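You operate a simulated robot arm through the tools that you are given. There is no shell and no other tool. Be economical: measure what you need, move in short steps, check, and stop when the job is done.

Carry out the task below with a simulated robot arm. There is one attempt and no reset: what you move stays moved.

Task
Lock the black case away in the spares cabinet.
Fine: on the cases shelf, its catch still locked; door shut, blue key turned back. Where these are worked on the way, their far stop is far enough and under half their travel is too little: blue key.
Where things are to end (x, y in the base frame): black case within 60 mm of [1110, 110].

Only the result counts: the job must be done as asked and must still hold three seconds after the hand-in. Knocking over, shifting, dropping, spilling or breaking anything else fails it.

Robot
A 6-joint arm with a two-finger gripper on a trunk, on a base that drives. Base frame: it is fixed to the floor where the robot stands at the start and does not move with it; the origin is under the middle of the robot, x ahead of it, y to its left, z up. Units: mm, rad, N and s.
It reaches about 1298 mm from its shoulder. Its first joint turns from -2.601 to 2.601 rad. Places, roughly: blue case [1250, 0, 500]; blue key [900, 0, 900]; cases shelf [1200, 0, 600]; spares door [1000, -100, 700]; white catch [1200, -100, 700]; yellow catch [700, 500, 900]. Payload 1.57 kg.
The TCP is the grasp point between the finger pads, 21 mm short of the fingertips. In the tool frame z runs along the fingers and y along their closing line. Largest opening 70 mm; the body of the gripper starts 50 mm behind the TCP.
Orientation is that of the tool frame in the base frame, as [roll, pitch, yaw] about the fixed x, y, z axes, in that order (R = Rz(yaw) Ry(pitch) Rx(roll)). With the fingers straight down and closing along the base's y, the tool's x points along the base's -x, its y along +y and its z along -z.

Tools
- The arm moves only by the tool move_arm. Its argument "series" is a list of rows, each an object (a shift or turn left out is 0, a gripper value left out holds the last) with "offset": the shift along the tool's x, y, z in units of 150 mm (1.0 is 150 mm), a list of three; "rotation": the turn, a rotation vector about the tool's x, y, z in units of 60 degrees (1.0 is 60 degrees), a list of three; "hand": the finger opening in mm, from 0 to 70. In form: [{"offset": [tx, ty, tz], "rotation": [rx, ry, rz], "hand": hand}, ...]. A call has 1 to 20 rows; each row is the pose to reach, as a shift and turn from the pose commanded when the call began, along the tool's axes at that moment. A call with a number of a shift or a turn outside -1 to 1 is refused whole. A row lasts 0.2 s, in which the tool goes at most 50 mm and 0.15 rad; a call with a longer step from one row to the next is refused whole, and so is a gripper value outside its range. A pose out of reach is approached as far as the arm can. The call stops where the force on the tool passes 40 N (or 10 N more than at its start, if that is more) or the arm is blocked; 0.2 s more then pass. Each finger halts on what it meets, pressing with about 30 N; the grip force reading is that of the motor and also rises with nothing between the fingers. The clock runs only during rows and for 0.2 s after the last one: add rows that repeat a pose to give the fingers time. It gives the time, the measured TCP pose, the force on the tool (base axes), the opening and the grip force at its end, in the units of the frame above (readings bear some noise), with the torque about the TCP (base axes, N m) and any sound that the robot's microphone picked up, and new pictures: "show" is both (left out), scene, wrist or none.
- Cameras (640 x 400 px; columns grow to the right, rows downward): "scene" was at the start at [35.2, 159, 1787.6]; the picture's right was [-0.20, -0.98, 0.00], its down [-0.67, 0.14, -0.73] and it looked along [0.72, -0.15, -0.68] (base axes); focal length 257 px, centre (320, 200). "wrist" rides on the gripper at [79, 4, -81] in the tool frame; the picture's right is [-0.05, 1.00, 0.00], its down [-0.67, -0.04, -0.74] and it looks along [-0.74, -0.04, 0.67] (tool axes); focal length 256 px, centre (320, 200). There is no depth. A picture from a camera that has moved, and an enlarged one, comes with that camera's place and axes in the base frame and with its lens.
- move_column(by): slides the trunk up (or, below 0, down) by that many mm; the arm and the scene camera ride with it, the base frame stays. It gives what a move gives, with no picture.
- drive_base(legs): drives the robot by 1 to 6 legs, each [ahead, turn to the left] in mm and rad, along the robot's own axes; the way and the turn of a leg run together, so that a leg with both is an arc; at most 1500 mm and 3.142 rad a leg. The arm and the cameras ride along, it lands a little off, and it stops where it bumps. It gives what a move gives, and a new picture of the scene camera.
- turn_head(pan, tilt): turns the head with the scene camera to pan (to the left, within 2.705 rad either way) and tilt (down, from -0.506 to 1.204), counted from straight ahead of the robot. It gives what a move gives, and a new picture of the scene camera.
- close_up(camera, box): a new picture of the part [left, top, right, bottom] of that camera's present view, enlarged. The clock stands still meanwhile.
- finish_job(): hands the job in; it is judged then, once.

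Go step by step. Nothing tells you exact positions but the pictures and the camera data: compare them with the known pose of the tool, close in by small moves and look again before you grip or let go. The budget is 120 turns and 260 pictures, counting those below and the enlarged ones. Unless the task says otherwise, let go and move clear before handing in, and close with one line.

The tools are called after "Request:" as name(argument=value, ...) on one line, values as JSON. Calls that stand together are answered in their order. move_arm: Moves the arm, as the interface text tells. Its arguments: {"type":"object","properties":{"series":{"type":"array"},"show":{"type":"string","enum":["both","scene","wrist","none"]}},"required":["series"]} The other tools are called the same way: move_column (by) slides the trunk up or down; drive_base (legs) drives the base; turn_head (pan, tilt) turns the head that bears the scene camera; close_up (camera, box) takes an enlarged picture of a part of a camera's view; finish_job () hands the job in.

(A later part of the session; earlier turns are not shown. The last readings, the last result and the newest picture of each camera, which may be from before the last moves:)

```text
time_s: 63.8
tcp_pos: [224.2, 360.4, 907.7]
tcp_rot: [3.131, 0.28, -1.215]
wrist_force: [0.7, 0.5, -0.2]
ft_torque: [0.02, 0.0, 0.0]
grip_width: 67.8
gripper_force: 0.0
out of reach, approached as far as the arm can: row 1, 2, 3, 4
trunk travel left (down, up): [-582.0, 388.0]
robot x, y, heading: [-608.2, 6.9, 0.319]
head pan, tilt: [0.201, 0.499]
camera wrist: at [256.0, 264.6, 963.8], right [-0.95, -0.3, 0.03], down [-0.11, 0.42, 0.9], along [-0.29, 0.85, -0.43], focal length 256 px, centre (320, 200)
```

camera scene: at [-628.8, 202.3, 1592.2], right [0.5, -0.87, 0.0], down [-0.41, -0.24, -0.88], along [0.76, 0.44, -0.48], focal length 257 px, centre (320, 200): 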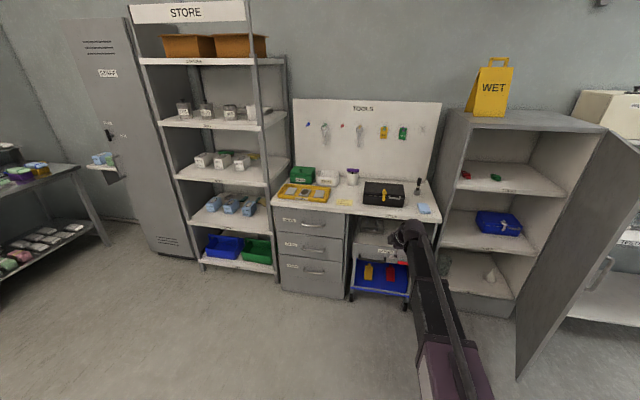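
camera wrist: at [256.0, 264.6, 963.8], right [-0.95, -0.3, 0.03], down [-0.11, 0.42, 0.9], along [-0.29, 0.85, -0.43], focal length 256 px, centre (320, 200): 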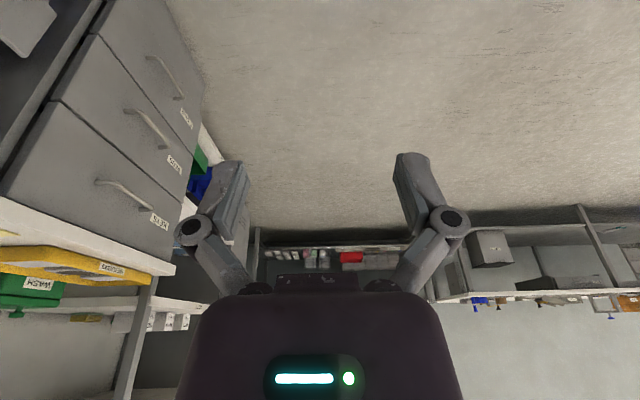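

I suspect the wrist took up the roll in the wrong joint while level (a singular pose). I'll roll back, straighten to vertical, and then re-roll while vertical.

Request:
move_arm(series=[{"rotation": [0, 0, 0.14]}, {"rotation": [0, 0, 0.28]}, {"rotation": [0, 0, 0.42]}, {"rotation": [0, 0, 0.56]}, {"rotation": [0, 0, 0.7]}, {"rotation": [0, 0, 0.84]}, {"rotation": [0, 0, 0.98]}], show="none")

Request:
move_arm(series=[{"rotation": [0, 0, 0.14]}, {"rotation": [0, 0, 0.28]}, {"rotation": [0, 0, 0.42]}, {"rotation": [0, 0, 0.5]}], show="none")

```text
time_s: 65.4
tcp_pos: [223.9, 357.6, 906.8]
tcp_rot: [2.892, 0.132, -2.258]
wrist_force: [-0.2, -0.5, -0.5]
ft_torque: [0.0, -0.01, -0.02]
grip_width: 68.2
gripper_force: 0.1
trunk travel left (down, up): [-582.0, 388.0]
robot x, y, heading: [-611.3, 6.6, 0.319]
head pan, tilt: [0.201, 0.499]
```

```text
time_s: 66.4
tcp_pos: [225.5, 355.5, 907.7]
tcp_rot: [2.858, 0.019, -2.672]
wrist_force: [0.4, -0.9, -0.4]
ft_torque: [-0.02, -0.03, -0.01]
grip_width: 68.2
gripper_force: 0.1
out of reach, approached as far as the arm can: row 4
trunk travel left (down, up): [-582.0, 388.0]
robot x, y, heading: [-612.7, 6.0, 0.317]
head pan, tilt: [0.201, 0.499]
```

Request:
move_arm(series=[{"rotation": [0.09, 0, 0]}, {"rotation": [0.18, 0, 0]}, {"rotation": [0.27, 0, 0]}], show="scene")

Request:
close_up(camera="scene", box=[340, 200, 500, 400])

```text
time_s: 67.2
tcp_pos: [223.8, 357.1, 907.9]
tcp_rot: [2.864, 0.046, -2.676]
wrist_force: [0.0, -0.3, -0.6]
ft_torque: [0.0, 0.0, 0.01]
grip_width: 68.2
gripper_force: 0.1
out of reach, approached as far as the arm can: row 1, 2, 3
trunk travel left (down, up): [-582.0, 388.0]
robot x, y, heading: [-612.5, 4.6, 0.32]
head pan, tilt: [0.201, 0.499]
camera scene: at [-628.1, 201.3, 1592.3], right [0.5, -0.87, 0.0], down [-0.41, -0.24, -0.88], along [0.76, 0.44, -0.48], focal length 257 px, centre (320, 200)
```

scene: 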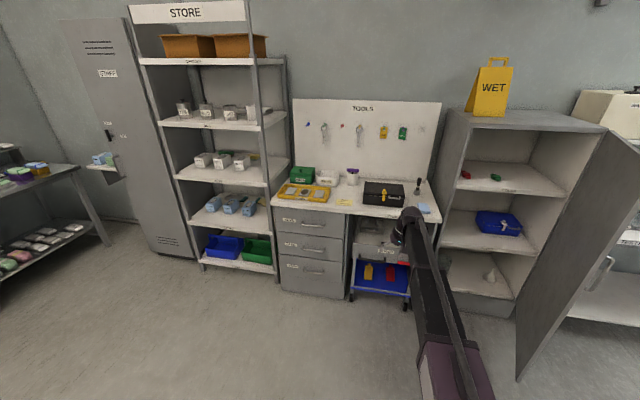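

```text
2.00 times, centred on (420, 300) of scene
camera zoom: at [-628.1, 201.3, 1592.3], right [0.5, -0.87, 0.0], down [-0.41, -0.24, -0.88], along [0.76, 0.44, -0.48], focal length 514 px, centre (120, 0)
```

zoom: 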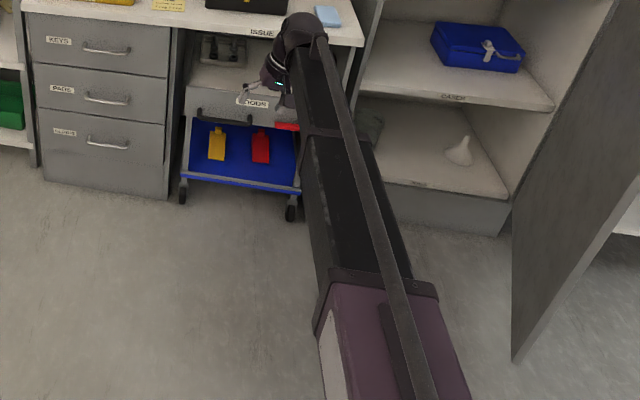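

The picture shows a telescopic boom with a roll-bend-roll wrist; it has flipped to the wrong branch. I'll unflip it: raise the tool to level, cross from left to right of the boom direction, then pitch down again.

Request:
move_arm(series=[{"rotation": [0, -0.125, 0]}, {"rotation": [0, -0.25, 0]}, {"rotation": [0, -0.375, 0]}, {"rotation": [0, -0.5, 0]}, {"rotation": [0, -0.625, 0]}, {"rotation": [0, -0.75, 0]}, {"rotation": [0, -0.875, 0]}, {"rotation": [0, -1.0, 0]}], show="none")

Request:
move_arm(series=[{"rotation": [0, -0.125, 0]}, {"rotation": [0, -0.25, 0]}, {"rotation": [0, -0.375, 0]}, {"rotation": [0, -0.5, 0]}], show="scene")

```text
time_s: 69.0
tcp_pos: [226.8, 358.7, 1004.1]
tcp_rot: [2.585, 1.025, 3.132]
wrist_force: [0.0, -0.6, 0.4]
ft_torque: [-0.01, -0.03, 0.0]
grip_width: 68.0
gripper_force: 0.0
out of reach, approached as far as the arm can: row 2, 3, 4, 5, 6, 7, 8
trunk travel left (down, up): [-582.0, 388.0]
robot x, y, heading: [-611.3, 5.0, 0.32]
head pan, tilt: [0.201, 0.499]
```

```text
time_s: 70.0
tcp_pos: [223.1, 361.8, 1088.3]
tcp_rot: [1.514, 1.406, 1.992]
wrist_force: [0.8, 0.5, 1.2]
ft_torque: [-0.04, 0.07, 0.04]
grip_width: 67.9
gripper_force: 0.0
out of reach, approached as far as the arm can: row 1, 2, 3, 4
trunk travel left (down, up): [-582.0, 388.0]
robot x, y, heading: [-609.4, 3.4, 0.32]
head pan, tilt: [0.201, 0.499]
camera scene: at [-628.2, 201.4, 1592.3], right [0.5, -0.87, 0.0], down [-0.41, -0.24, -0.88], along [0.76, 0.44, -0.48], focal length 257 px, centre (320, 200)
```

scene: 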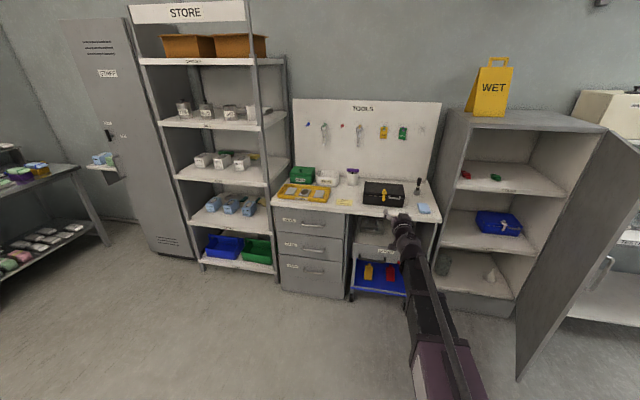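

Request:
move_arm(series=[{"rotation": [0.1, -0.017, 0]}, {"rotation": [0.2, -0.034, 0]}, {"rotation": [0.3, -0.05, 0]}, {"rotation": [0.41, -0.068, 0]}, {"rotation": [0.5, -0.083, 0]}], show="none")

```text
time_s: 71.4
tcp_pos: [214.2, 378.6, 1151.5]
tcp_rot: [-0.22, 1.204, -0.184]
wrist_force: [0.2, -0.2, 0.3]
ft_torque: [0.02, 0.02, -0.02]
grip_width: 67.7
gripper_force: 0.0
out of reach, approached as far as the arm can: row 1, 2, 3, 4, 5
trunk travel left (down, up): [-582.0, 388.0]
robot x, y, heading: [-610.2, 4.9, 0.325]
head pan, tilt: [0.201, 0.499]
stopped in row 5: the arm was blocked; the commanded pose is now the measured one
```

The bend has crossed over (tool points right and slightly up). Now pitch down on the right side of the boom.

Request:
move_arm(series=[{"rotation": [0, 0.1, 0]}, {"rotation": [0, 0.2, 0]}, {"rotation": [0, 0.3, 0]}, {"rotation": [0, 0.4, 0]}, {"rotation": [0, 0.5, 0]}, {"rotation": [0, 0.6, 0]}, {"rotation": [0, 0.7, 0]}, {"rotation": [0, 0.8, 0]}, {"rotation": [0, 0.9, 0]}, {"rotation": [0, 1.0, 0]}], show="none")

```text
time_s: 73.6
tcp_pos: [217.5, 382.3, 968.4]
tcp_rot: [-3.017, 0.878, -3.027]
wrist_force: [0.0, 0.3, -0.7]
ft_torque: [-0.01, -0.03, -0.01]
grip_width: 68.1
gripper_force: 0.1
out of reach, approached as far as the arm can: row 1, 2, 3, 4, 5, 6, 7, 8, 9, 10
trunk travel left (down, up): [-582.0, 388.0]
robot x, y, heading: [-610.1, 6.4, 0.324]
head pan, tilt: [0.201, 0.499]
```

Request:
move_arm(series=[{"rotation": [0, 0.12, 0]}, {"rotation": [0, 0.24, 0]}, {"rotation": [0, 0.36, 0]}, {"rotation": [0, 0.48, 0]}, {"rotation": [0, 0.6, 0]}, {"rotation": [0, 0.72, 0]}, {"rotation": [0, 0.84, 0]}], show="none")

```text
time_s: 75.2
tcp_pos: [215.5, 375.5, 907.9]
tcp_rot: [-2.874, 0.093, -3.106]
wrist_force: [-0.3, 0.5, -0.2]
ft_torque: [-0.02, 0.0, -0.01]
grip_width: 68.0
gripper_force: 0.0
out of reach, approached as far as the arm can: row 1, 2, 3, 4, 5, 6, 7
trunk travel left (down, up): [-582.0, 388.0]
robot x, y, heading: [-612.5, 1.2, 0.317]
head pan, tilt: [0.201, 0.499]
```

The wrist is still in the flipped branch (symmetrical limit). To cross properly I'll point the tool up in the boom's vertical plane, then pitch straight down through the boom direction.

Request:
move_arm(series=[{"rotation": [0, -0.12, 0]}, {"rotation": [0, -0.25, 0]}, {"rotation": [0, -0.38, 0]}, {"rotation": [0, -0.51, 0]}, {"rotation": [0, -0.64, 0]}, {"rotation": [0, -0.77, 0]}, {"rotation": [0, -0.9, 0]}, {"rotation": [0, -1.0, 0]}], show="none")

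Request:
move_arm(series=[{"rotation": [0, -0.12, 0]}, {"rotation": [0, -0.25, 0]}, {"rotation": [0, -0.38, 0]}, {"rotation": [0, -0.51, 0]}, {"rotation": [0, -0.64, 0]}, {"rotation": [0, -0.77, 0]}, {"rotation": [0, -0.9, 0]}], show="none")

```text
time_s: 77.0
tcp_pos: [211.4, 377.6, 1013.1]
tcp_rot: [-2.559, 1.074, -2.604]
wrist_force: [0.1, -0.5, 0.2]
ft_torque: [0.02, 0.03, -0.05]
grip_width: 67.9
gripper_force: 0.1
out of reach, approached as far as the arm can: row 1, 2, 3, 4, 5, 6, 7, 8
trunk travel left (down, up): [-582.0, 388.0]
robot x, y, heading: [-609.1, 6.8, 0.323]
head pan, tilt: [0.201, 0.499]
```

```text
time_s: 78.6
tcp_pos: [208.3, 373.7, 1176.1]
tcp_rot: [-0.503, 0.996, -0.424]
wrist_force: [-0.7, -0.2, -0.4]
ft_torque: [-0.01, -0.01, 0.0]
grip_width: 67.9
gripper_force: 0.0
out of reach, approached as far as the arm can: row 1, 2, 3, 4, 5, 6, 7
trunk travel left (down, up): [-582.0, 388.0]
robot x, y, heading: [-607.7, 5.4, 0.318]
head pan, tilt: [0.201, 0.499]
```

Request:
move_arm(series=[{"rotation": [-0.056, -0.009, 0.1025]}, {"rotation": [-0.112, -0.017, 0.205]}, {"rotation": [-0.168, -0.026, 0.308]}, {"rotation": [-0.224, -0.034, 0.41]}, {"rotation": [-0.224, -0.034, 0.41]}], show="none")

```text
time_s: 79.8
tcp_pos: [213.0, 375.2, 1175.6]
tcp_rot: [-0.002, 1.075, 0.425]
wrist_force: [0.7, -0.1, -0.1]
ft_torque: [0.01, -0.04, 0.0]
grip_width: 68.0
gripper_force: 0.1
trunk travel left (down, up): [-582.0, 388.0]
robot x, y, heading: [-610.8, 3.8, 0.315]
head pan, tilt: [0.201, 0.499]
```

Exactly in the boom's plane. Now pitch down through straight to vertical.

Request:
move_arm(series=[{"rotation": [0, 0.125, 0]}, {"rotation": [0, 0.25, 0]}, {"rotation": [0, 0.375, 0]}, {"rotation": [0, 0.5, 0]}, {"rotation": [0, 0.625, 0]}, {"rotation": [0, 0.75, 0]}, {"rotation": [0, 0.875, 0]}, {"rotation": [0, 1.0, 0]}], show="none")

Request:
move_arm(series=[{"rotation": [0, 0.125, 0]}, {"rotation": [0, 0.25, 0]}, {"rotation": [0, 0.375, 0]}, {"rotation": [0, 0.5, 0]}, {"rotation": [0, 0.625, 0]}, {"rotation": [0, 0.75, 0]}, {"rotation": [0, 0.875, 0]}, {"rotation": [0, 0.975, 0]}], show="scene")

```text
time_s: 81.6
tcp_pos: [214.9, 381.0, 988.8]
tcp_rot: [-3.141, 1.02, -2.713]
wrist_force: [0.3, 0.4, -1.0]
ft_torque: [-0.02, -0.03, -0.01]
grip_width: 67.9
gripper_force: 0.0
out of reach, approached as far as the arm can: row 1, 2, 3, 4, 5, 6, 7, 8
trunk travel left (down, up): [-582.0, 388.0]
robot x, y, heading: [-611.9, 6.1, 0.323]
head pan, tilt: [0.201, 0.499]
```

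```text
time_s: 83.4
tcp_pos: [218.1, 373.0, 900.0]
tcp_rot: [-3.14, -0.003, -2.717]
wrist_force: [0.6, 0.9, -0.3]
ft_torque: [-0.01, 0.01, -0.02]
grip_width: 67.9
gripper_force: 0.0
out of reach, approached as far as the arm can: row 1, 2, 3, 4, 5, 6, 7, 8
trunk travel left (down, up): [-582.0, 388.0]
robot x, y, heading: [-612.8, 7.0, 0.322]
head pan, tilt: [0.201, 0.499]
camera scene: at [-628.0, 201.4, 1592.3], right [0.5, -0.87, 0.0], down [-0.41, -0.24, -0.88], along [0.76, 0.44, -0.48], focal length 257 px, centre (320, 200)
```

scene: 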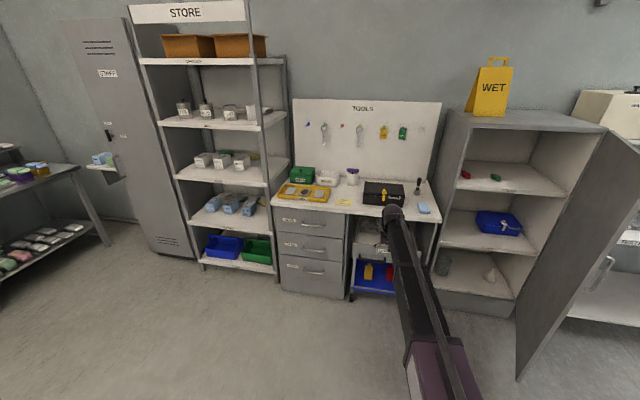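

Vertical and unflipped. Now roll -84° about the vertical so the fingers close across the handle bar.

Request:
move_arm(series=[{"rotation": [0, 0, -0.14]}, {"rotation": [0, 0, -0.28]}, {"rotation": [0, 0, -0.42]}, {"rotation": [0, 0, -0.56]}, {"rotation": [0, 0, -0.7]}, {"rotation": [0, 0, -0.84]}, {"rotation": [0, 0, -0.98]}], show="none")

Request:
move_arm(series=[{"rotation": [0, 0, -0.14]}, {"rotation": [0, 0, -0.28]}, {"rotation": [0, 0, -0.424]}], show="none")

```text
time_s: 85.0
tcp_pos: [215.7, 375.8, 900.5]
tcp_rot: [3.141, -0.001, -1.685]
wrist_force: [-0.3, -0.2, 0.3]
ft_torque: [-0.01, 0.01, 0.0]
grip_width: 68.0
gripper_force: 0.1
trunk travel left (down, up): [-582.0, 388.0]
robot x, y, heading: [-611.8, 5.5, 0.318]
head pan, tilt: [0.201, 0.499]
```

```text
time_s: 85.8
tcp_pos: [215.2, 376.6, 901.0]
tcp_rot: [3.139, -0.002, -1.242]
wrist_force: [-0.3, 0.2, -0.2]
ft_torque: [0.01, 0.0, -0.01]
grip_width: 67.8
gripper_force: 0.0
trunk travel left (down, up): [-582.0, 388.0]
robot x, y, heading: [-610.4, 6.9, 0.321]
head pan, tilt: [0.201, 0.499]
```

Good. Raise the trunk for clearance and drive 400 mm toward the bench.

Request:
move_column(by=150)

Request:
drive_base(legs=[[400, 0]])

Request:
move_arm(series=[{"offset": [0.2, 0, 0]}, {"offset": [0.4, -0.1, 0]}, {"offset": [0.42, -0.2, 0]}])

```text
time_s: 87.6
tcp_pos: [216.4, 377.2, 1050.2]
tcp_rot: [3.14, -0.001, -1.244]
wrist_force: [-0.3, 0.4, 1.2]
ft_torque: [0.05, 0.02, -0.03]
grip_width: 68.1
gripper_force: 0.0
trunk travel left (down, up): [-732.0, 238.0]
robot x, y, heading: [-613.3, 6.7, 0.323]
head pan, tilt: [0.201, 0.499]
```

```text
time_s: 90.5
tcp_pos: [588.7, 500.7, 1050.0]
tcp_rot: [3.139, -0.002, -1.246]
wrist_force: [0.0, -0.6, -0.1]
ft_torque: [-0.01, 0.04, 0.04]
grip_width: 67.9
gripper_force: 0.0
trunk travel left (down, up): [-732.0, 238.0]
robot x, y, heading: [-238.0, 131.0, 0.323]
head pan, tilt: [0.201, 0.499]
camera scene: at [-254.3, 325.7, 1742.3], right [0.5, -0.87, 0.0], down [-0.42, -0.24, -0.88], along [0.76, 0.44, -0.48], focal length 257 px, centre (320, 200)
```

scene: 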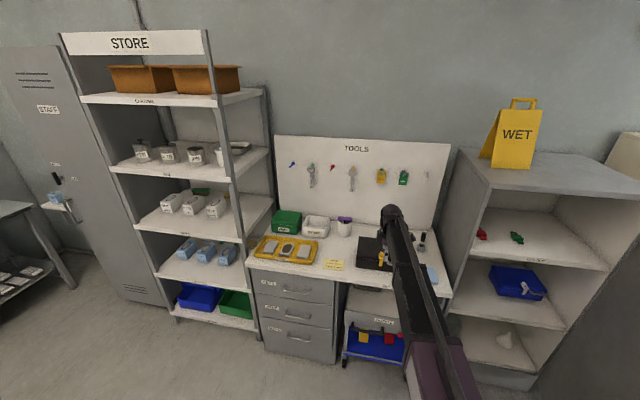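

```text
time_s: 91.3
tcp_pos: [640.8, 449.6, 1050.2]
tcp_rot: [3.139, -0.002, -1.248]
wrist_force: [-0.3, 0.1, -0.3]
ft_torque: [0.0, 0.03, 0.0]
grip_width: 67.9
gripper_force: 0.0
trunk travel left (down, up): [-732.0, 238.0]
robot x, y, heading: [-236.5, 131.6, 0.323]
head pan, tilt: [0.201, 0.499]
camera scene: at [-254.7, 325.6, 1742.3], right [0.5, -0.87, 0.0], down [-0.42, -0.24, -0.88], along [0.76, 0.44, -0.48], focal length 257 px, centre (320, 200)
camera wrist: at [662.0, 373.3, 1131.6], right [-0.96, -0.27, 0.0], down [-0.18, 0.64, 0.74], along [-0.2, 0.72, -0.67], focal length 256 px, centre (320, 200)
```

scene: 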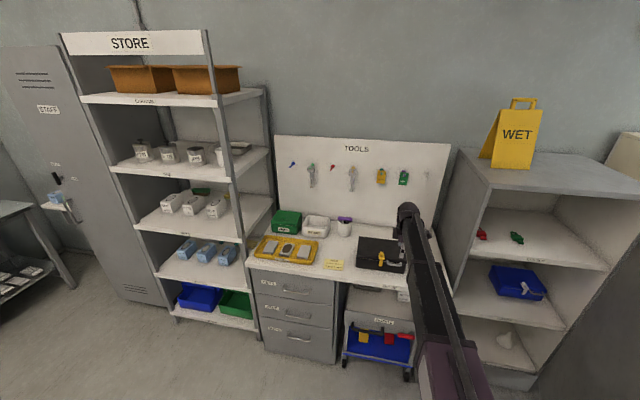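
wrist: 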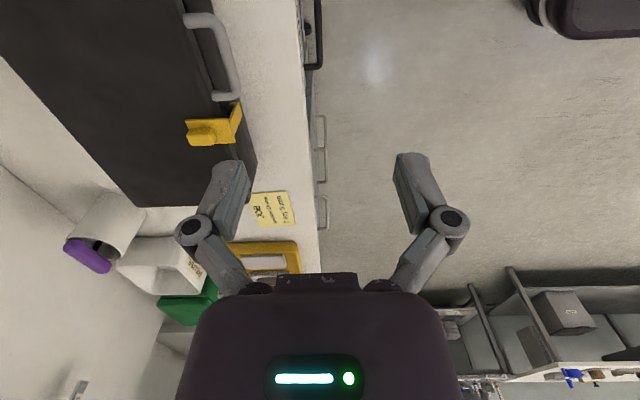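

The handle bar is at about [711, 473] (for z≈905), parallel to the finger width as wanted. Move above it and come down partway.

Request:
move_arm(series=[{"offset": [0, -0.25, 0]}, {"offset": [0, -0.49, 0]}], show="none")

Request:
move_column(by=-75)

Request:
move_arm(series=[{"hand": 50}], show="wrist")

Request:
close_up(camera="wrist", box=[200, 40, 440, 190])

```text
time_s: 91.9
tcp_pos: [710.1, 473.1, 1049.9]
tcp_rot: [3.141, -0.001, -1.246]
wrist_force: [0.3, -0.4, 0.2]
ft_torque: [-0.04, 0.02, 0.0]
grip_width: 68.0
gripper_force: 0.2
trunk travel left (down, up): [-732.0, 238.0]
robot x, y, heading: [-235.7, 129.7, 0.314]
head pan, tilt: [0.201, 0.499]
```

```text
time_s: 93.0
tcp_pos: [709.6, 472.6, 975.4]
tcp_rot: [-3.141, -0.003, -1.247]
wrist_force: [0.6, -0.1, -1.0]
ft_torque: [-0.01, -0.03, -0.01]
grip_width: 67.7
gripper_force: 0.1
trunk travel left (down, up): [-657.0, 313.0]
robot x, y, heading: [-239.4, 129.8, 0.326]
head pan, tilt: [0.201, 0.499]
```

```text
time_s: 93.4
tcp_pos: [709.1, 473.8, 974.8]
tcp_rot: [-3.142, -0.002, -1.247]
wrist_force: [0.0, -0.4, -0.4]
ft_torque: [0.02, 0.0, 0.0]
grip_width: 49.9
gripper_force: 0.1
trunk travel left (down, up): [-657.0, 313.0]
robot x, y, heading: [-239.0, 130.5, 0.318]
head pan, tilt: [0.201, 0.499]
camera wrist: at [731.1, 396.2, 1056.8], right [-0.96, -0.27, 0.0], down [-0.18, 0.64, 0.74], along [-0.2, 0.72, -0.67], focal length 256 px, centre (320, 200)
```

wrist: 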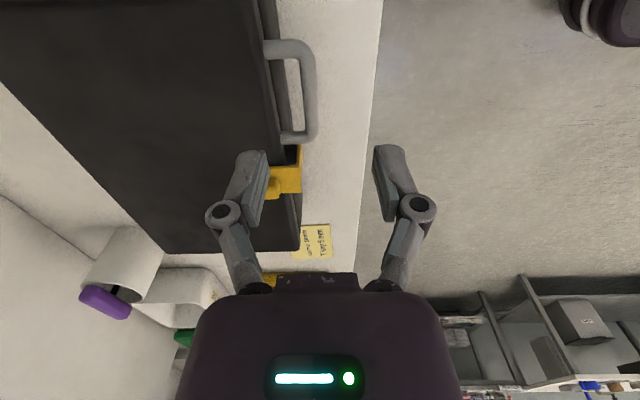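

```text
2.67 times, centred on (320, 115) of wrist
camera zoom: at [731.1, 396.2, 1056.8], right [-0.96, -0.27, 0.0], down [-0.18, 0.64, 0.74], along [-0.2, 0.72, -0.67], focal length 683 px, centre (320, 427)
```

zoom: 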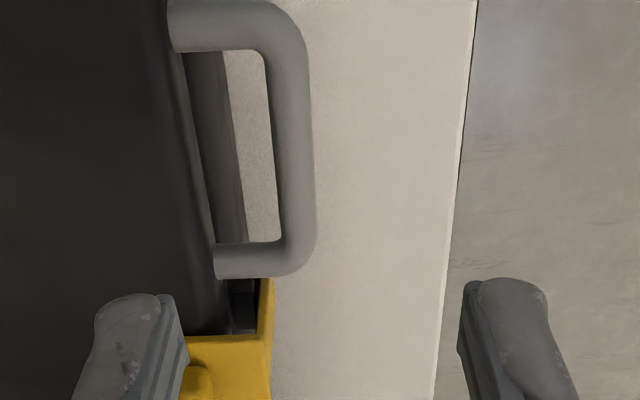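

Triangulating two views: bar center ≈ [715, 480, 886], ~20 mm in front of the case, aligned with the tool. The gap is tight (~15 mm), so I'll centre, narrow the opening to 16 mm and look closer.

Request:
move_arm(series=[{"offset": [-0.027, -0.053, 0], "hand": 30}, {"offset": [-0.027, -0.053, 0], "hand": 16}, {"offset": [-0.027, -0.053, 0], "hand": 16}], show="none")

Request:
move_column(by=-30)

Request:
close_up(camera="wrist", box=[220, 60, 420, 185])

```text
time_s: 94.2
tcp_pos: [715.6, 480.0, 975.0]
tcp_rot: [3.139, -0.002, -1.247]
wrist_force: [0.6, 0.1, 0.9]
ft_torque: [-0.02, -0.02, -0.02]
grip_width: 16.1
gripper_force: 0.1
trunk travel left (down, up): [-657.0, 313.0]
robot x, y, heading: [-238.1, 130.9, 0.321]
head pan, tilt: [0.201, 0.499]
```

```text
time_s: 94.9
tcp_pos: [714.5, 479.3, 946.3]
tcp_rot: [3.141, -0.002, -1.246]
wrist_force: [-0.1, 0.5, 0.0]
ft_torque: [0.02, -0.04, 0.0]
grip_width: 16.1
gripper_force: 0.1
trunk travel left (down, up): [-627.0, 343.0]
robot x, y, heading: [-236.5, 129.0, 0.323]
head pan, tilt: [0.201, 0.499]
```

```text
3.20 times, centred on (320, 122) of wrist
camera zoom: at [737.4, 402.5, 1026.8], right [-0.96, -0.27, 0.0], down [-0.18, 0.64, 0.74], along [-0.2, 0.72, -0.67], focal length 819 px, centre (320, 448)
```

zoom: 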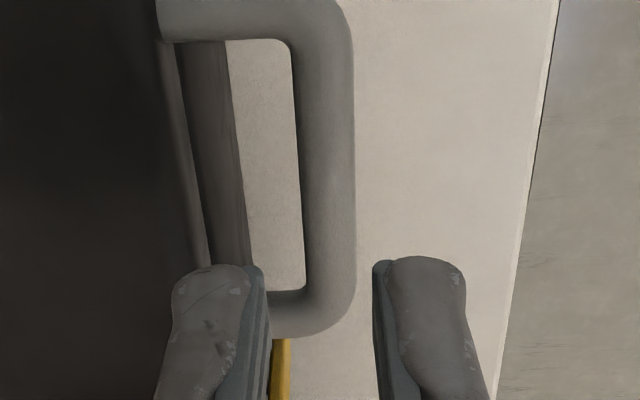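

Bar is 1.3 mm off the mid-plane. Correct it, narrow to 13 mm, and lower in two stages.

Request:
move_arm(series=[{"offset": [0, 0.009, 0], "hand": 13}, {"offset": [0, 0.009, 0], "hand": 13}], show="none")

Request:
move_column(by=-30)

Request:
close_up(camera="wrist", box=[220, 80, 420, 205])

```text
time_s: 95.5
tcp_pos: [713.7, 479.4, 946.2]
tcp_rot: [3.14, -0.003, -1.246]
wrist_force: [0.0, 0.9, -0.2]
ft_torque: [-0.01, 0.02, 0.02]
grip_width: 13.1
gripper_force: 0.0
trunk travel left (down, up): [-627.0, 343.0]
robot x, y, heading: [-238.0, 130.4, 0.324]
head pan, tilt: [0.201, 0.499]
```

```text
time_s: 96.3
tcp_pos: [713.2, 479.2, 917.5]
tcp_rot: [3.141, -0.002, -1.246]
wrist_force: [0.6, -0.7, 0.0]
ft_torque: [0.01, 0.0, 0.02]
grip_width: 12.9
gripper_force: 0.1
trunk travel left (down, up): [-597.0, 373.0]
robot x, y, heading: [-238.7, 128.4, 0.322]
head pan, tilt: [0.201, 0.499]
```

```text
3.20 times, centred on (320, 142) of wrist
camera zoom: at [736.2, 402.1, 996.8], right [-0.96, -0.27, 0.0], down [-0.18, 0.64, 0.74], along [-0.2, 0.72, -0.67], focal length 819 px, centre (320, 384)
```

zoom: 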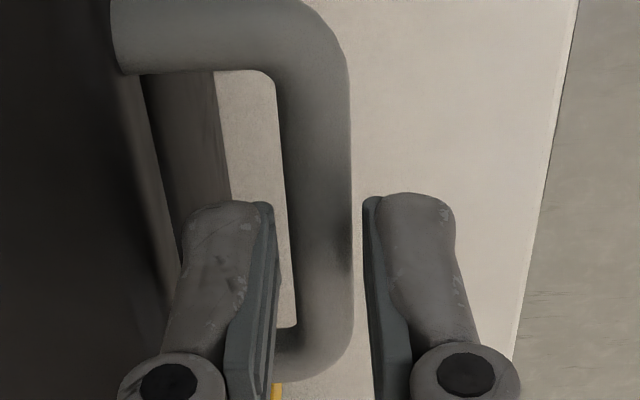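

Fingers straddle the bar with clearance both sides. Lower the rest and close.

Request:
move_column(by=-18)

Request:
move_column(by=-17)

Request:
close_up(camera="wrist", box=[220, 80, 420, 205])

```text
time_s: 96.9
tcp_pos: [714.0, 478.4, 897.2]
tcp_rot: [3.141, -0.002, -1.247]
wrist_force: [-0.2, 0.3, 0.2]
ft_torque: [-0.01, 0.02, 0.01]
grip_width: 13.0
gripper_force: 0.1
trunk travel left (down, up): [-579.0, 391.0]
robot x, y, heading: [-237.5, 130.4, 0.32]
head pan, tilt: [0.201, 0.499]
```

```text
time_s: 97.6
tcp_pos: [713.8, 478.5, 880.9]
tcp_rot: [3.14, -0.002, -1.247]
wrist_force: [-0.1, -0.9, 0.0]
ft_torque: [0.0, -0.01, -0.01]
grip_width: 13.4
gripper_force: 0.1
trunk travel left (down, up): [-562.0, 408.0]
robot x, y, heading: [-236.8, 130.4, 0.323]
head pan, tilt: [0.201, 0.499]
```

```text
3.20 times, centred on (320, 142) of wrist
camera zoom: at [736.1, 402.1, 961.8], right [-0.96, -0.27, 0.0], down [-0.18, 0.64, 0.74], along [-0.2, 0.72, -0.67], focal length 819 px, centre (320, 384)
```

zoom: 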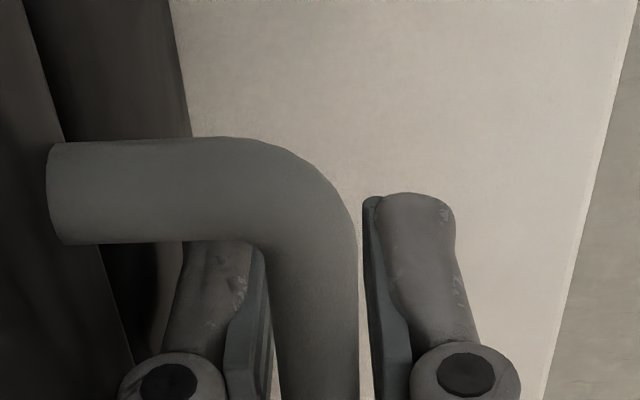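

Straddling correctly. Close on the bar.

Request:
move_arm(series=[{"hand": 4}, {"hand": 4}, {"hand": 4}], show="none")

Request:
move_column(by=15)

Request:
move_arm(series=[{"hand": 4}])

```text
time_s: 98.4
tcp_pos: [714.3, 479.7, 881.2]
tcp_rot: [3.141, -0.002, -1.245]
wrist_force: [-0.1, 0.2, 0.2]
ft_torque: [0.02, -0.03, 0.17]
grip_width: 9.3
gripper_force: 30.1
trunk travel left (down, up): [-562.0, 408.0]
robot x, y, heading: [-235.9, 131.2, 0.32]
head pan, tilt: [0.201, 0.499]
```

```text
time_s: 99.0
tcp_pos: [713.7, 478.1, 895.3]
tcp_rot: [-3.141, -0.002, -1.245]
wrist_force: [0.0, -0.3, -3.4]
ft_torque: [0.17, 0.08, 0.05]
grip_width: 9.0
gripper_force: 29.2
trunk travel left (down, up): [-577.0, 393.0]
robot x, y, heading: [-236.1, 132.5, 0.322]
head pan, tilt: [0.201, 0.499]
```

```text
time_s: 99.4
tcp_pos: [713.9, 478.8, 896.0]
tcp_rot: [3.139, -0.001, -1.248]
wrist_force: [-1.2, -1.4, -2.5]
ft_torque: [0.2, 0.09, 0.0]
grip_width: 9.2
gripper_force: 29.6
trunk travel left (down, up): [-577.0, 393.0]
robot x, y, heading: [-238.7, 133.1, 0.324]
head pan, tilt: [0.201, 0.499]
camera scene: at [-254.7, 325.4, 1587.3], right [0.5, -0.87, 0.0], down [-0.42, -0.24, -0.88], along [0.76, 0.44, -0.48], focal length 257 px, centre (320, 200)
camera wrist: at [736.3, 402.0, 976.6], right [-0.96, -0.27, 0.0], down [-0.18, 0.64, 0.74], along [-0.2, 0.72, -0.67], focal length 256 px, centre (320, 200)
```

scene: 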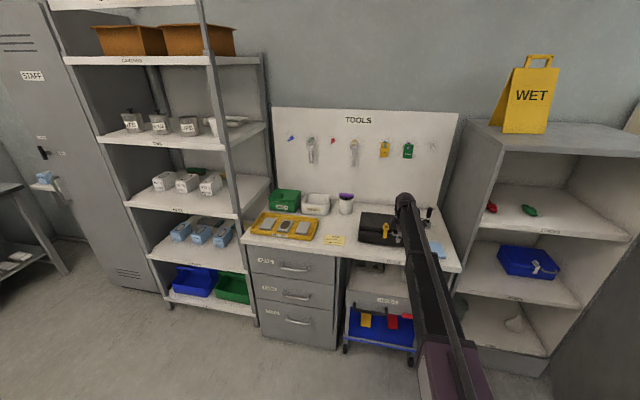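
wrist: 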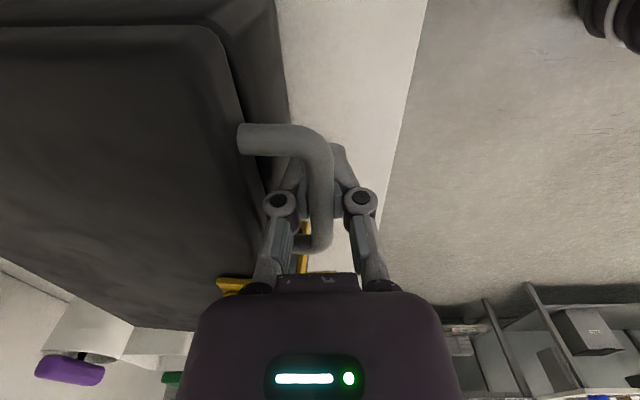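

Small load so far (~3 N). Lift another 50 mm and check how it hangs.

Request:
move_column(by=50)

Request:
move_arm(series=[{"hand": 4}], show="wrist")

Request:
close_up(camera="scene", box=[300, 170, 480, 290])

```text
time_s: 100.3
tcp_pos: [714.7, 478.8, 946.5]
tcp_rot: [3.141, -0.001, -1.247]
wrist_force: [0.2, -0.7, -2.1]
ft_torque: [0.24, 0.1, 0.09]
grip_width: 8.5
gripper_force: 29.6
trunk travel left (down, up): [-627.0, 343.0]
robot x, y, heading: [-236.6, 130.8, 0.324]
head pan, tilt: [0.201, 0.499]
```

```text
time_s: 100.7
tcp_pos: [714.9, 479.1, 946.5]
tcp_rot: [3.139, -0.001, -1.246]
wrist_force: [-0.8, -1.4, -2.0]
ft_torque: [0.18, 0.14, 0.08]
grip_width: 8.3
gripper_force: 30.2
trunk travel left (down, up): [-627.0, 343.0]
robot x, y, heading: [-237.8, 129.2, 0.322]
head pan, tilt: [0.201, 0.499]
camera wrist: at [736.3, 402.1, 1026.6], right [-0.96, -0.27, 0.0], down [-0.18, 0.64, 0.74], along [-0.2, 0.72, -0.67], focal length 256 px, centre (320, 200)
```

wrist: 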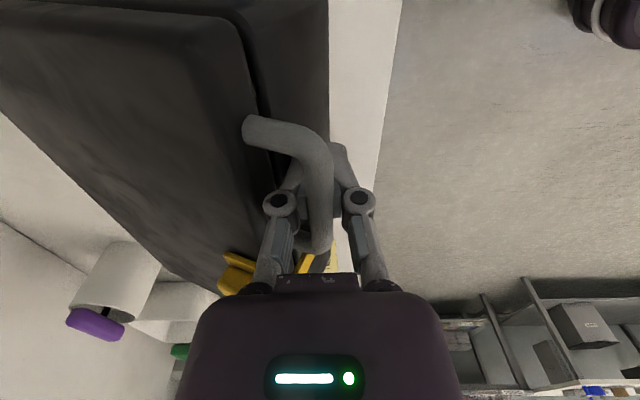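

```text
3.33 times, centred on (390, 230) of scene
camera zoom: at [-254.7, 325.4, 1637.3], right [0.5, -0.87, 0.0], down [-0.42, -0.24, -0.88], along [0.76, 0.44, -0.48], focal length 857 px, centre (87, 100)
```

zoom: 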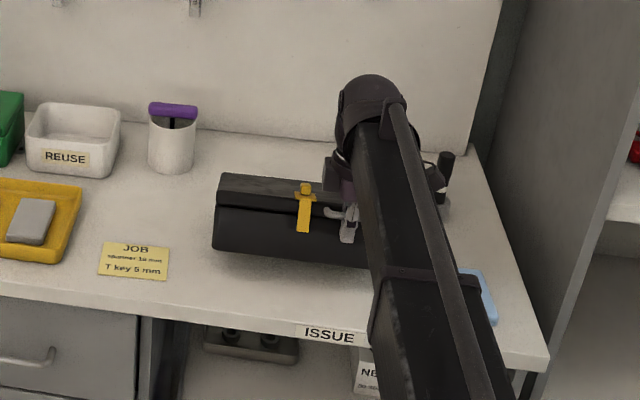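

The case lifts with its back drooping, still resting on the bench probably. Continue lifting 70 mm.

Request:
move_column(by=70)

Request:
move_arm(series=[{"hand": 4}], show="wrist")

Request:
close_up(camera="scene", box=[300, 170, 480, 290])

```text
time_s: 101.8
tcp_pos: [714.6, 479.6, 1013.5]
tcp_rot: [3.141, -0.002, -1.247]
wrist_force: [0.7, -0.2, -5.3]
ft_torque: [-0.4, 0.27, -0.03]
grip_width: 6.0
gripper_force: 29.8
trunk travel left (down, up): [-697.0, 273.0]
robot x, y, heading: [-233.4, 124.4, 0.322]
head pan, tilt: [0.201, 0.499]
```

```text
time_s: 102.2
tcp_pos: [714.8, 478.9, 1014.6]
tcp_rot: [3.139, -0.002, -1.246]
wrist_force: [0.1, -0.7, -6.2]
ft_torque: [-0.41, 0.3, -0.04]
grip_width: 6.1
gripper_force: 30.0
trunk travel left (down, up): [-697.0, 273.0]
robot x, y, heading: [-235.7, 132.1, 0.318]
head pan, tilt: [0.201, 0.499]
camera wrist: at [736.8, 402.4, 1096.1], right [-0.96, -0.27, 0.0], down [-0.18, 0.64, 0.74], along [-0.2, 0.72, -0.67], focal length 256 px, centre (320, 200)
```

wrist: 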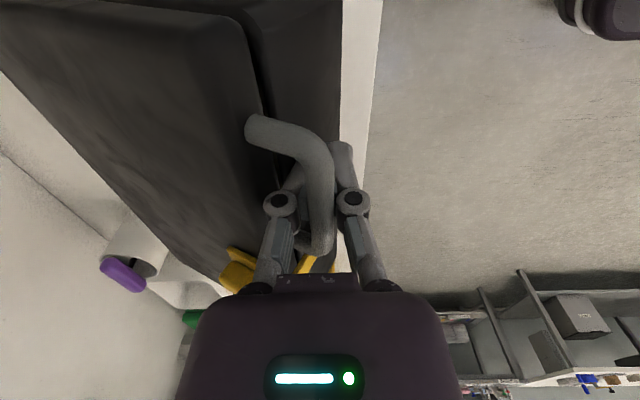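

```text
3.33 times, centred on (390, 230) of scene
camera zoom: at [-254.0, 325.8, 1707.3], right [0.5, -0.87, 0.0], down [-0.42, -0.24, -0.88], along [0.76, 0.44, -0.48], focal length 857 px, centre (87, 100)
```

zoom: 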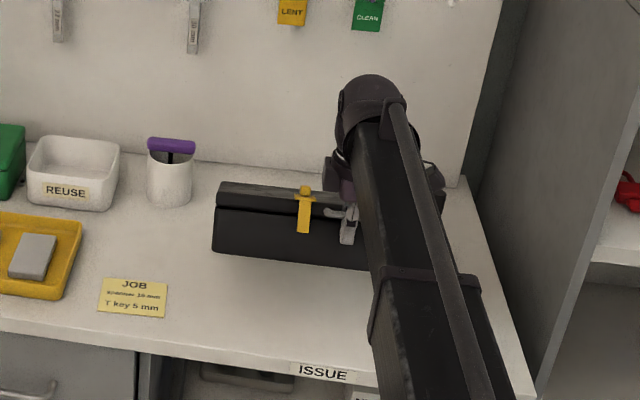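

The grip width dropped to 6 mm, so the bar may be sliding in the pads. Look closely before going on.

Request:
close_up(camera="wrist", box=[220, 90, 420, 290])

```text
2.00 times, centred on (320, 190) of wrist
camera zoom: at [736.8, 402.4, 1096.1], right [-0.96, -0.27, 0.0], down [-0.18, 0.64, 0.74], along [-0.2, 0.72, -0.67], focal length 512 px, centre (320, 220)
```

zoom: 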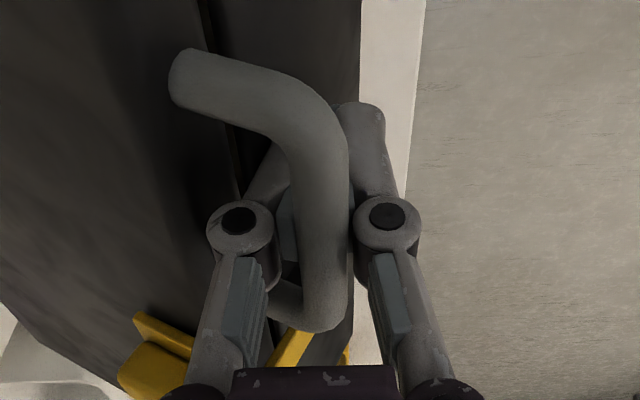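

The bar is still where intended in the pads; the case hangs at ~20° with a ~6 N load. Now back straight out from the bench.

Request:
drive_base(legs=[[-380, 0]])

Request:
close_up(camera="scene", box=[420, 100, 640, 380])

```text
time_s: 105.0
tcp_pos: [358.5, 360.6, 1016.1]
tcp_rot: [3.141, -0.003, -1.246]
wrist_force: [-1.0, -1.0, -4.9]
ft_torque: [-0.4, 0.29, -0.02]
grip_width: 5.8
gripper_force: 30.2
trunk travel left (down, up): [-697.0, 273.0]
robot x, y, heading: [-591.2, 16.7, 0.317]
head pan, tilt: [0.201, 0.499]
camera scene: at [-610.5, 207.5, 1707.3], right [0.5, -0.87, 0.0], down [-0.42, -0.24, -0.88], along [0.76, 0.44, -0.48], focal length 257 px, centre (320, 200)
```

scene: 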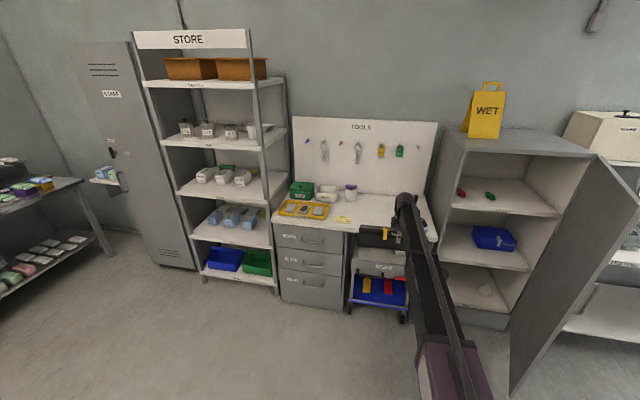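

```text
1.43 times, centred on (530, 240) of scene
camera zoom: at [-610.5, 207.5, 1707.3], right [0.5, -0.87, 0.0], down [-0.42, -0.24, -0.88], along [0.76, 0.44, -0.48], focal length 367 px, centre (20, 143)
```

zoom: 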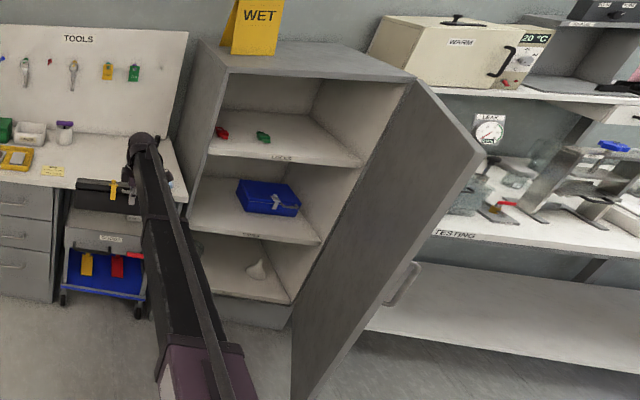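

Turn the base back to heading 0, then re-yaw the tool so the case keeps the cabinet's 18.5° heading.

Request:
drive_base(legs=[[0, -0.32]])

Request:
move_arm(series=[{"rotation": [0, 0, -0.05]}, {"rotation": [0, 0, -0.1]}, {"rotation": [0, 0, -0.155]}, {"rotation": [0, 0, -0.21]}, {"rotation": [0, 0, -0.26]}, {"rotation": [0, 0, -0.305]}])

```text
time_s: 106.8
tcp_pos: [420.8, 43.7, 1014.4]
tcp_rot: [3.14, -0.001, -1.567]
wrist_force: [0.6, 0.0, -5.0]
ft_torque: [-0.29, 0.37, 0.01]
grip_width: 5.9
gripper_force: 29.7
trunk travel left (down, up): [-697.0, 273.0]
robot x, y, heading: [-598.3, 17.8, 0.012]
head pan, tilt: [0.201, 0.499]
camera scene: at [-549.2, 208.6, 1707.3], right [0.21, -0.98, 0.0], down [-0.47, -0.1, -0.88], along [0.86, 0.18, -0.48], focal length 257 px, centre (320, 200)
```

scene: 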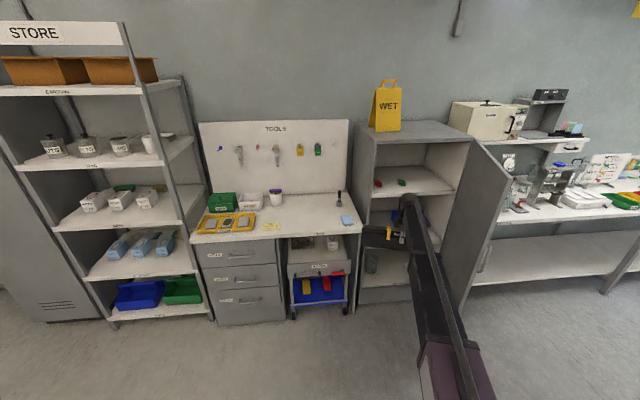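

```text
time_s: 108.2
tcp_pos: [418.9, 44.2, 1015.0]
tcp_rot: [3.141, -0.001, -1.246]
wrist_force: [0.3, -0.1, -4.7]
ft_torque: [-0.41, 0.28, 0.04]
grip_width: 6.0
gripper_force: 29.8
trunk travel left (down, up): [-697.0, 273.0]
robot x, y, heading: [-594.1, 17.3, 0.008]
head pan, tilt: [0.201, 0.499]
camera scene: at [-550.8, 208.9, 1707.3], right [0.21, -0.98, 0.0], down [-0.47, -0.1, -0.88], along [0.86, 0.18, -0.48], focal length 257 px, centre (320, 200)
camera wrist: at [441.5, -33.7, 1096.2], right [-0.96, -0.27, 0.0], down [-0.18, 0.64, 0.74], along [-0.2, 0.72, -0.67], focal length 256 px, centre (320, 200)
```

scene: 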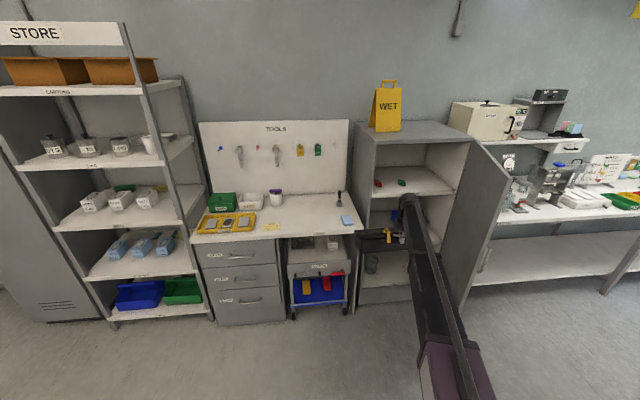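
wrist: 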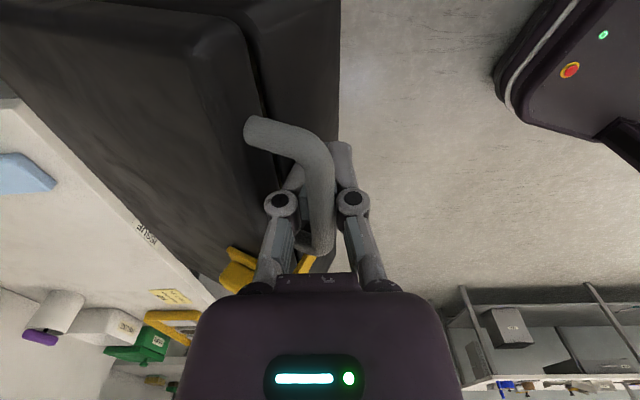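

Orientation holds. Lower the trunk by 290 mm (free space) and inspect the shelf.

Request:
move_column(by=-290)

Request:
turn_head(pan=0.1, tilt=0.45)

Request:
close_up(camera="scene", box=[300, 100, 480, 280])

```text
time_s: 111.1
tcp_pos: [419.4, 42.2, 724.9]
tcp_rot: [3.139, 0.0, -1.249]
wrist_force: [0.0, -0.5, -6.0]
ft_torque: [-0.36, 0.31, 0.0]
grip_width: 6.4
gripper_force: 30.4
trunk travel left (down, up): [-407.0, 563.0]
robot x, y, heading: [-593.7, 16.0, 0.007]
head pan, tilt: [0.201, 0.499]
```

```text
time_s: 111.8
tcp_pos: [418.1, 43.6, 724.9]
tcp_rot: [3.139, -0.001, -1.249]
wrist_force: [0.6, 0.0, -5.2]
ft_torque: [-0.4, 0.26, -0.01]
grip_width: 5.9
gripper_force: 30.0
trunk travel left (down, up): [-407.0, 563.0]
robot x, y, heading: [-595.9, 16.6, 0.008]
head pan, tilt: [0.099, 0.45]
camera scene: at [-548.6, 199.8, 1421.7], right [0.11, -0.99, 0.0], down [-0.43, -0.05, -0.9], along [0.89, 0.1, -0.44], focal length 257 px, centre (320, 200)
```

scene: 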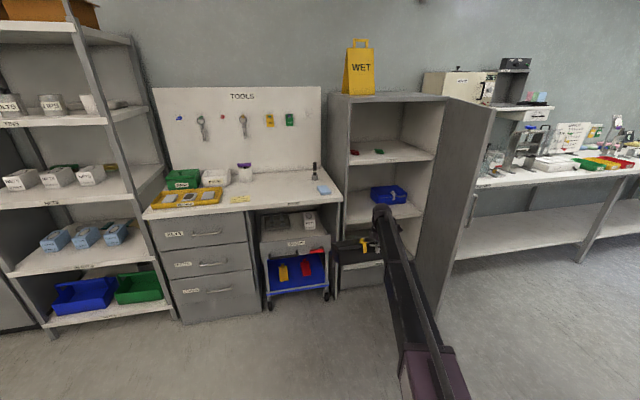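

```text
2.22 times, centred on (390, 190) of scene
camera zoom: at [-548.6, 199.8, 1421.7], right [0.11, -0.99, 0.0], down [-0.43, -0.05, -0.9], along [0.89, 0.1, -0.44], focal length 571 px, centre (164, 222)
```

zoom: 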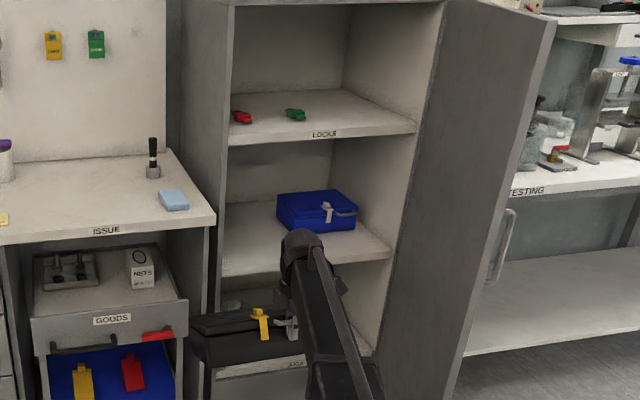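

Request:
close_up(camera="scene", box=[335, 170, 455, 250])

Request:
close_up(camera="scene", box=[335, 90, 455, 170])

```text
5.00 times, centred on (395, 210) of scene
camera zoom: at [-548.6, 199.8, 1421.7], right [0.11, -0.99, 0.0], down [-0.43, -0.05, -0.9], along [0.89, 0.1, -0.44], focal length 1285 px, centre (-55, 150)
```

zoom: 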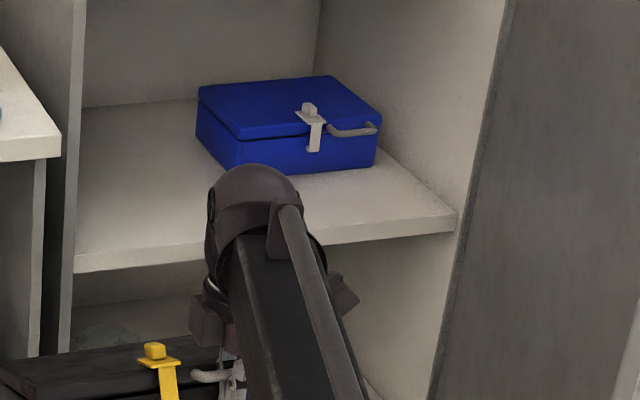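

```text
5.00 times, centred on (395, 130) of scene
camera zoom: at [-548.6, 199.8, 1421.7], right [0.11, -0.99, 0.0], down [-0.43, -0.05, -0.9], along [0.89, 0.1, -0.44], focal length 1285 px, centre (-55, 550)
```

zoom: 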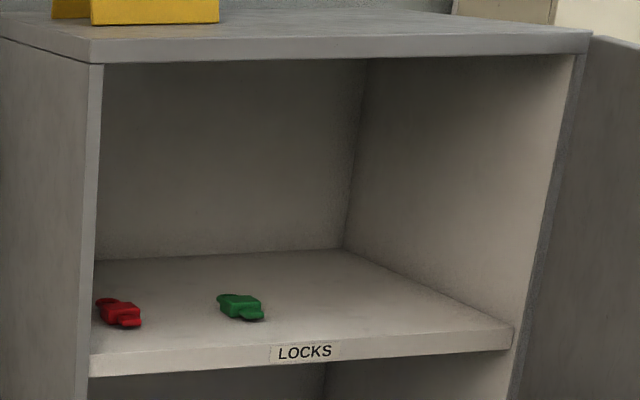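

Shelf top ≈ 602, next shelf's underside ≈ 960. The hanging tilt makes it tight, so I'll pitch the tool ~20° (wrist back toward the robot), which levels the case and lowers the wrist.

Request:
move_arm(series=[{"rotation": [0.06, 0, 0]}, {"rotation": [0.12, 0, 0]}, {"rotation": [0.18, 0, 0]}, {"rotation": [0.24, 0, 0]}, {"rotation": [0.3, 0, 0]}, {"rotation": [0.35, 0, 0]}], show="wrist")

Request:
close_up(camera="scene", box=[310, 200, 430, 280])

```text
time_s: 113.2
tcp_pos: [419.7, 42.4, 737.5]
tcp_rot: [-2.777, 0.001, -1.247]
wrist_force: [-0.7, -0.2, -4.3]
ft_torque: [-0.4, 0.36, -0.04]
grip_width: 5.9
gripper_force: 29.4
out of reach, approached as far as the arm can: row 3, 4, 5, 6
trunk travel left (down, up): [-407.0, 563.0]
robot x, y, heading: [-595.8, 15.6, 0.012]
head pan, tilt: [0.099, 0.45]
camera wrist: at [414.5, -43.7, 811.6], right [-0.9, -0.25, -0.36], down [-0.43, 0.56, 0.71], along [0.02, 0.79, -0.61], focal length 256 px, centre (320, 200)
```

wrist: 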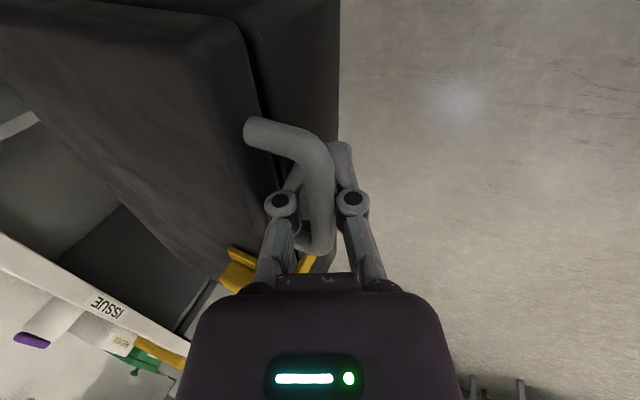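

```text
5.00 times, centred on (370, 240) of scene
camera zoom: at [-548.6, 199.8, 1421.8], right [0.11, -0.99, 0.0], down [-0.43, -0.05, -0.9], along [0.89, 0.1, -0.44], focal length 1285 px, centre (70, 0)
```

zoom: 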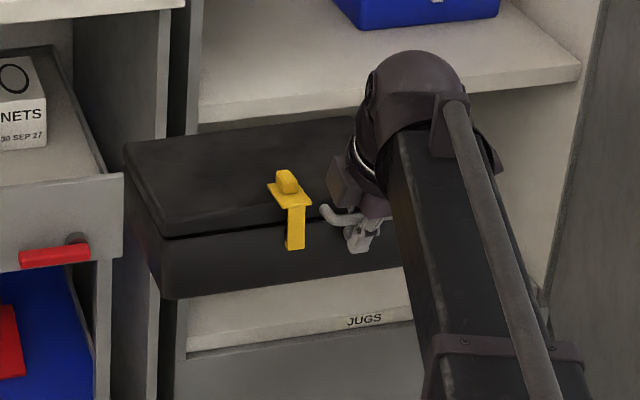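

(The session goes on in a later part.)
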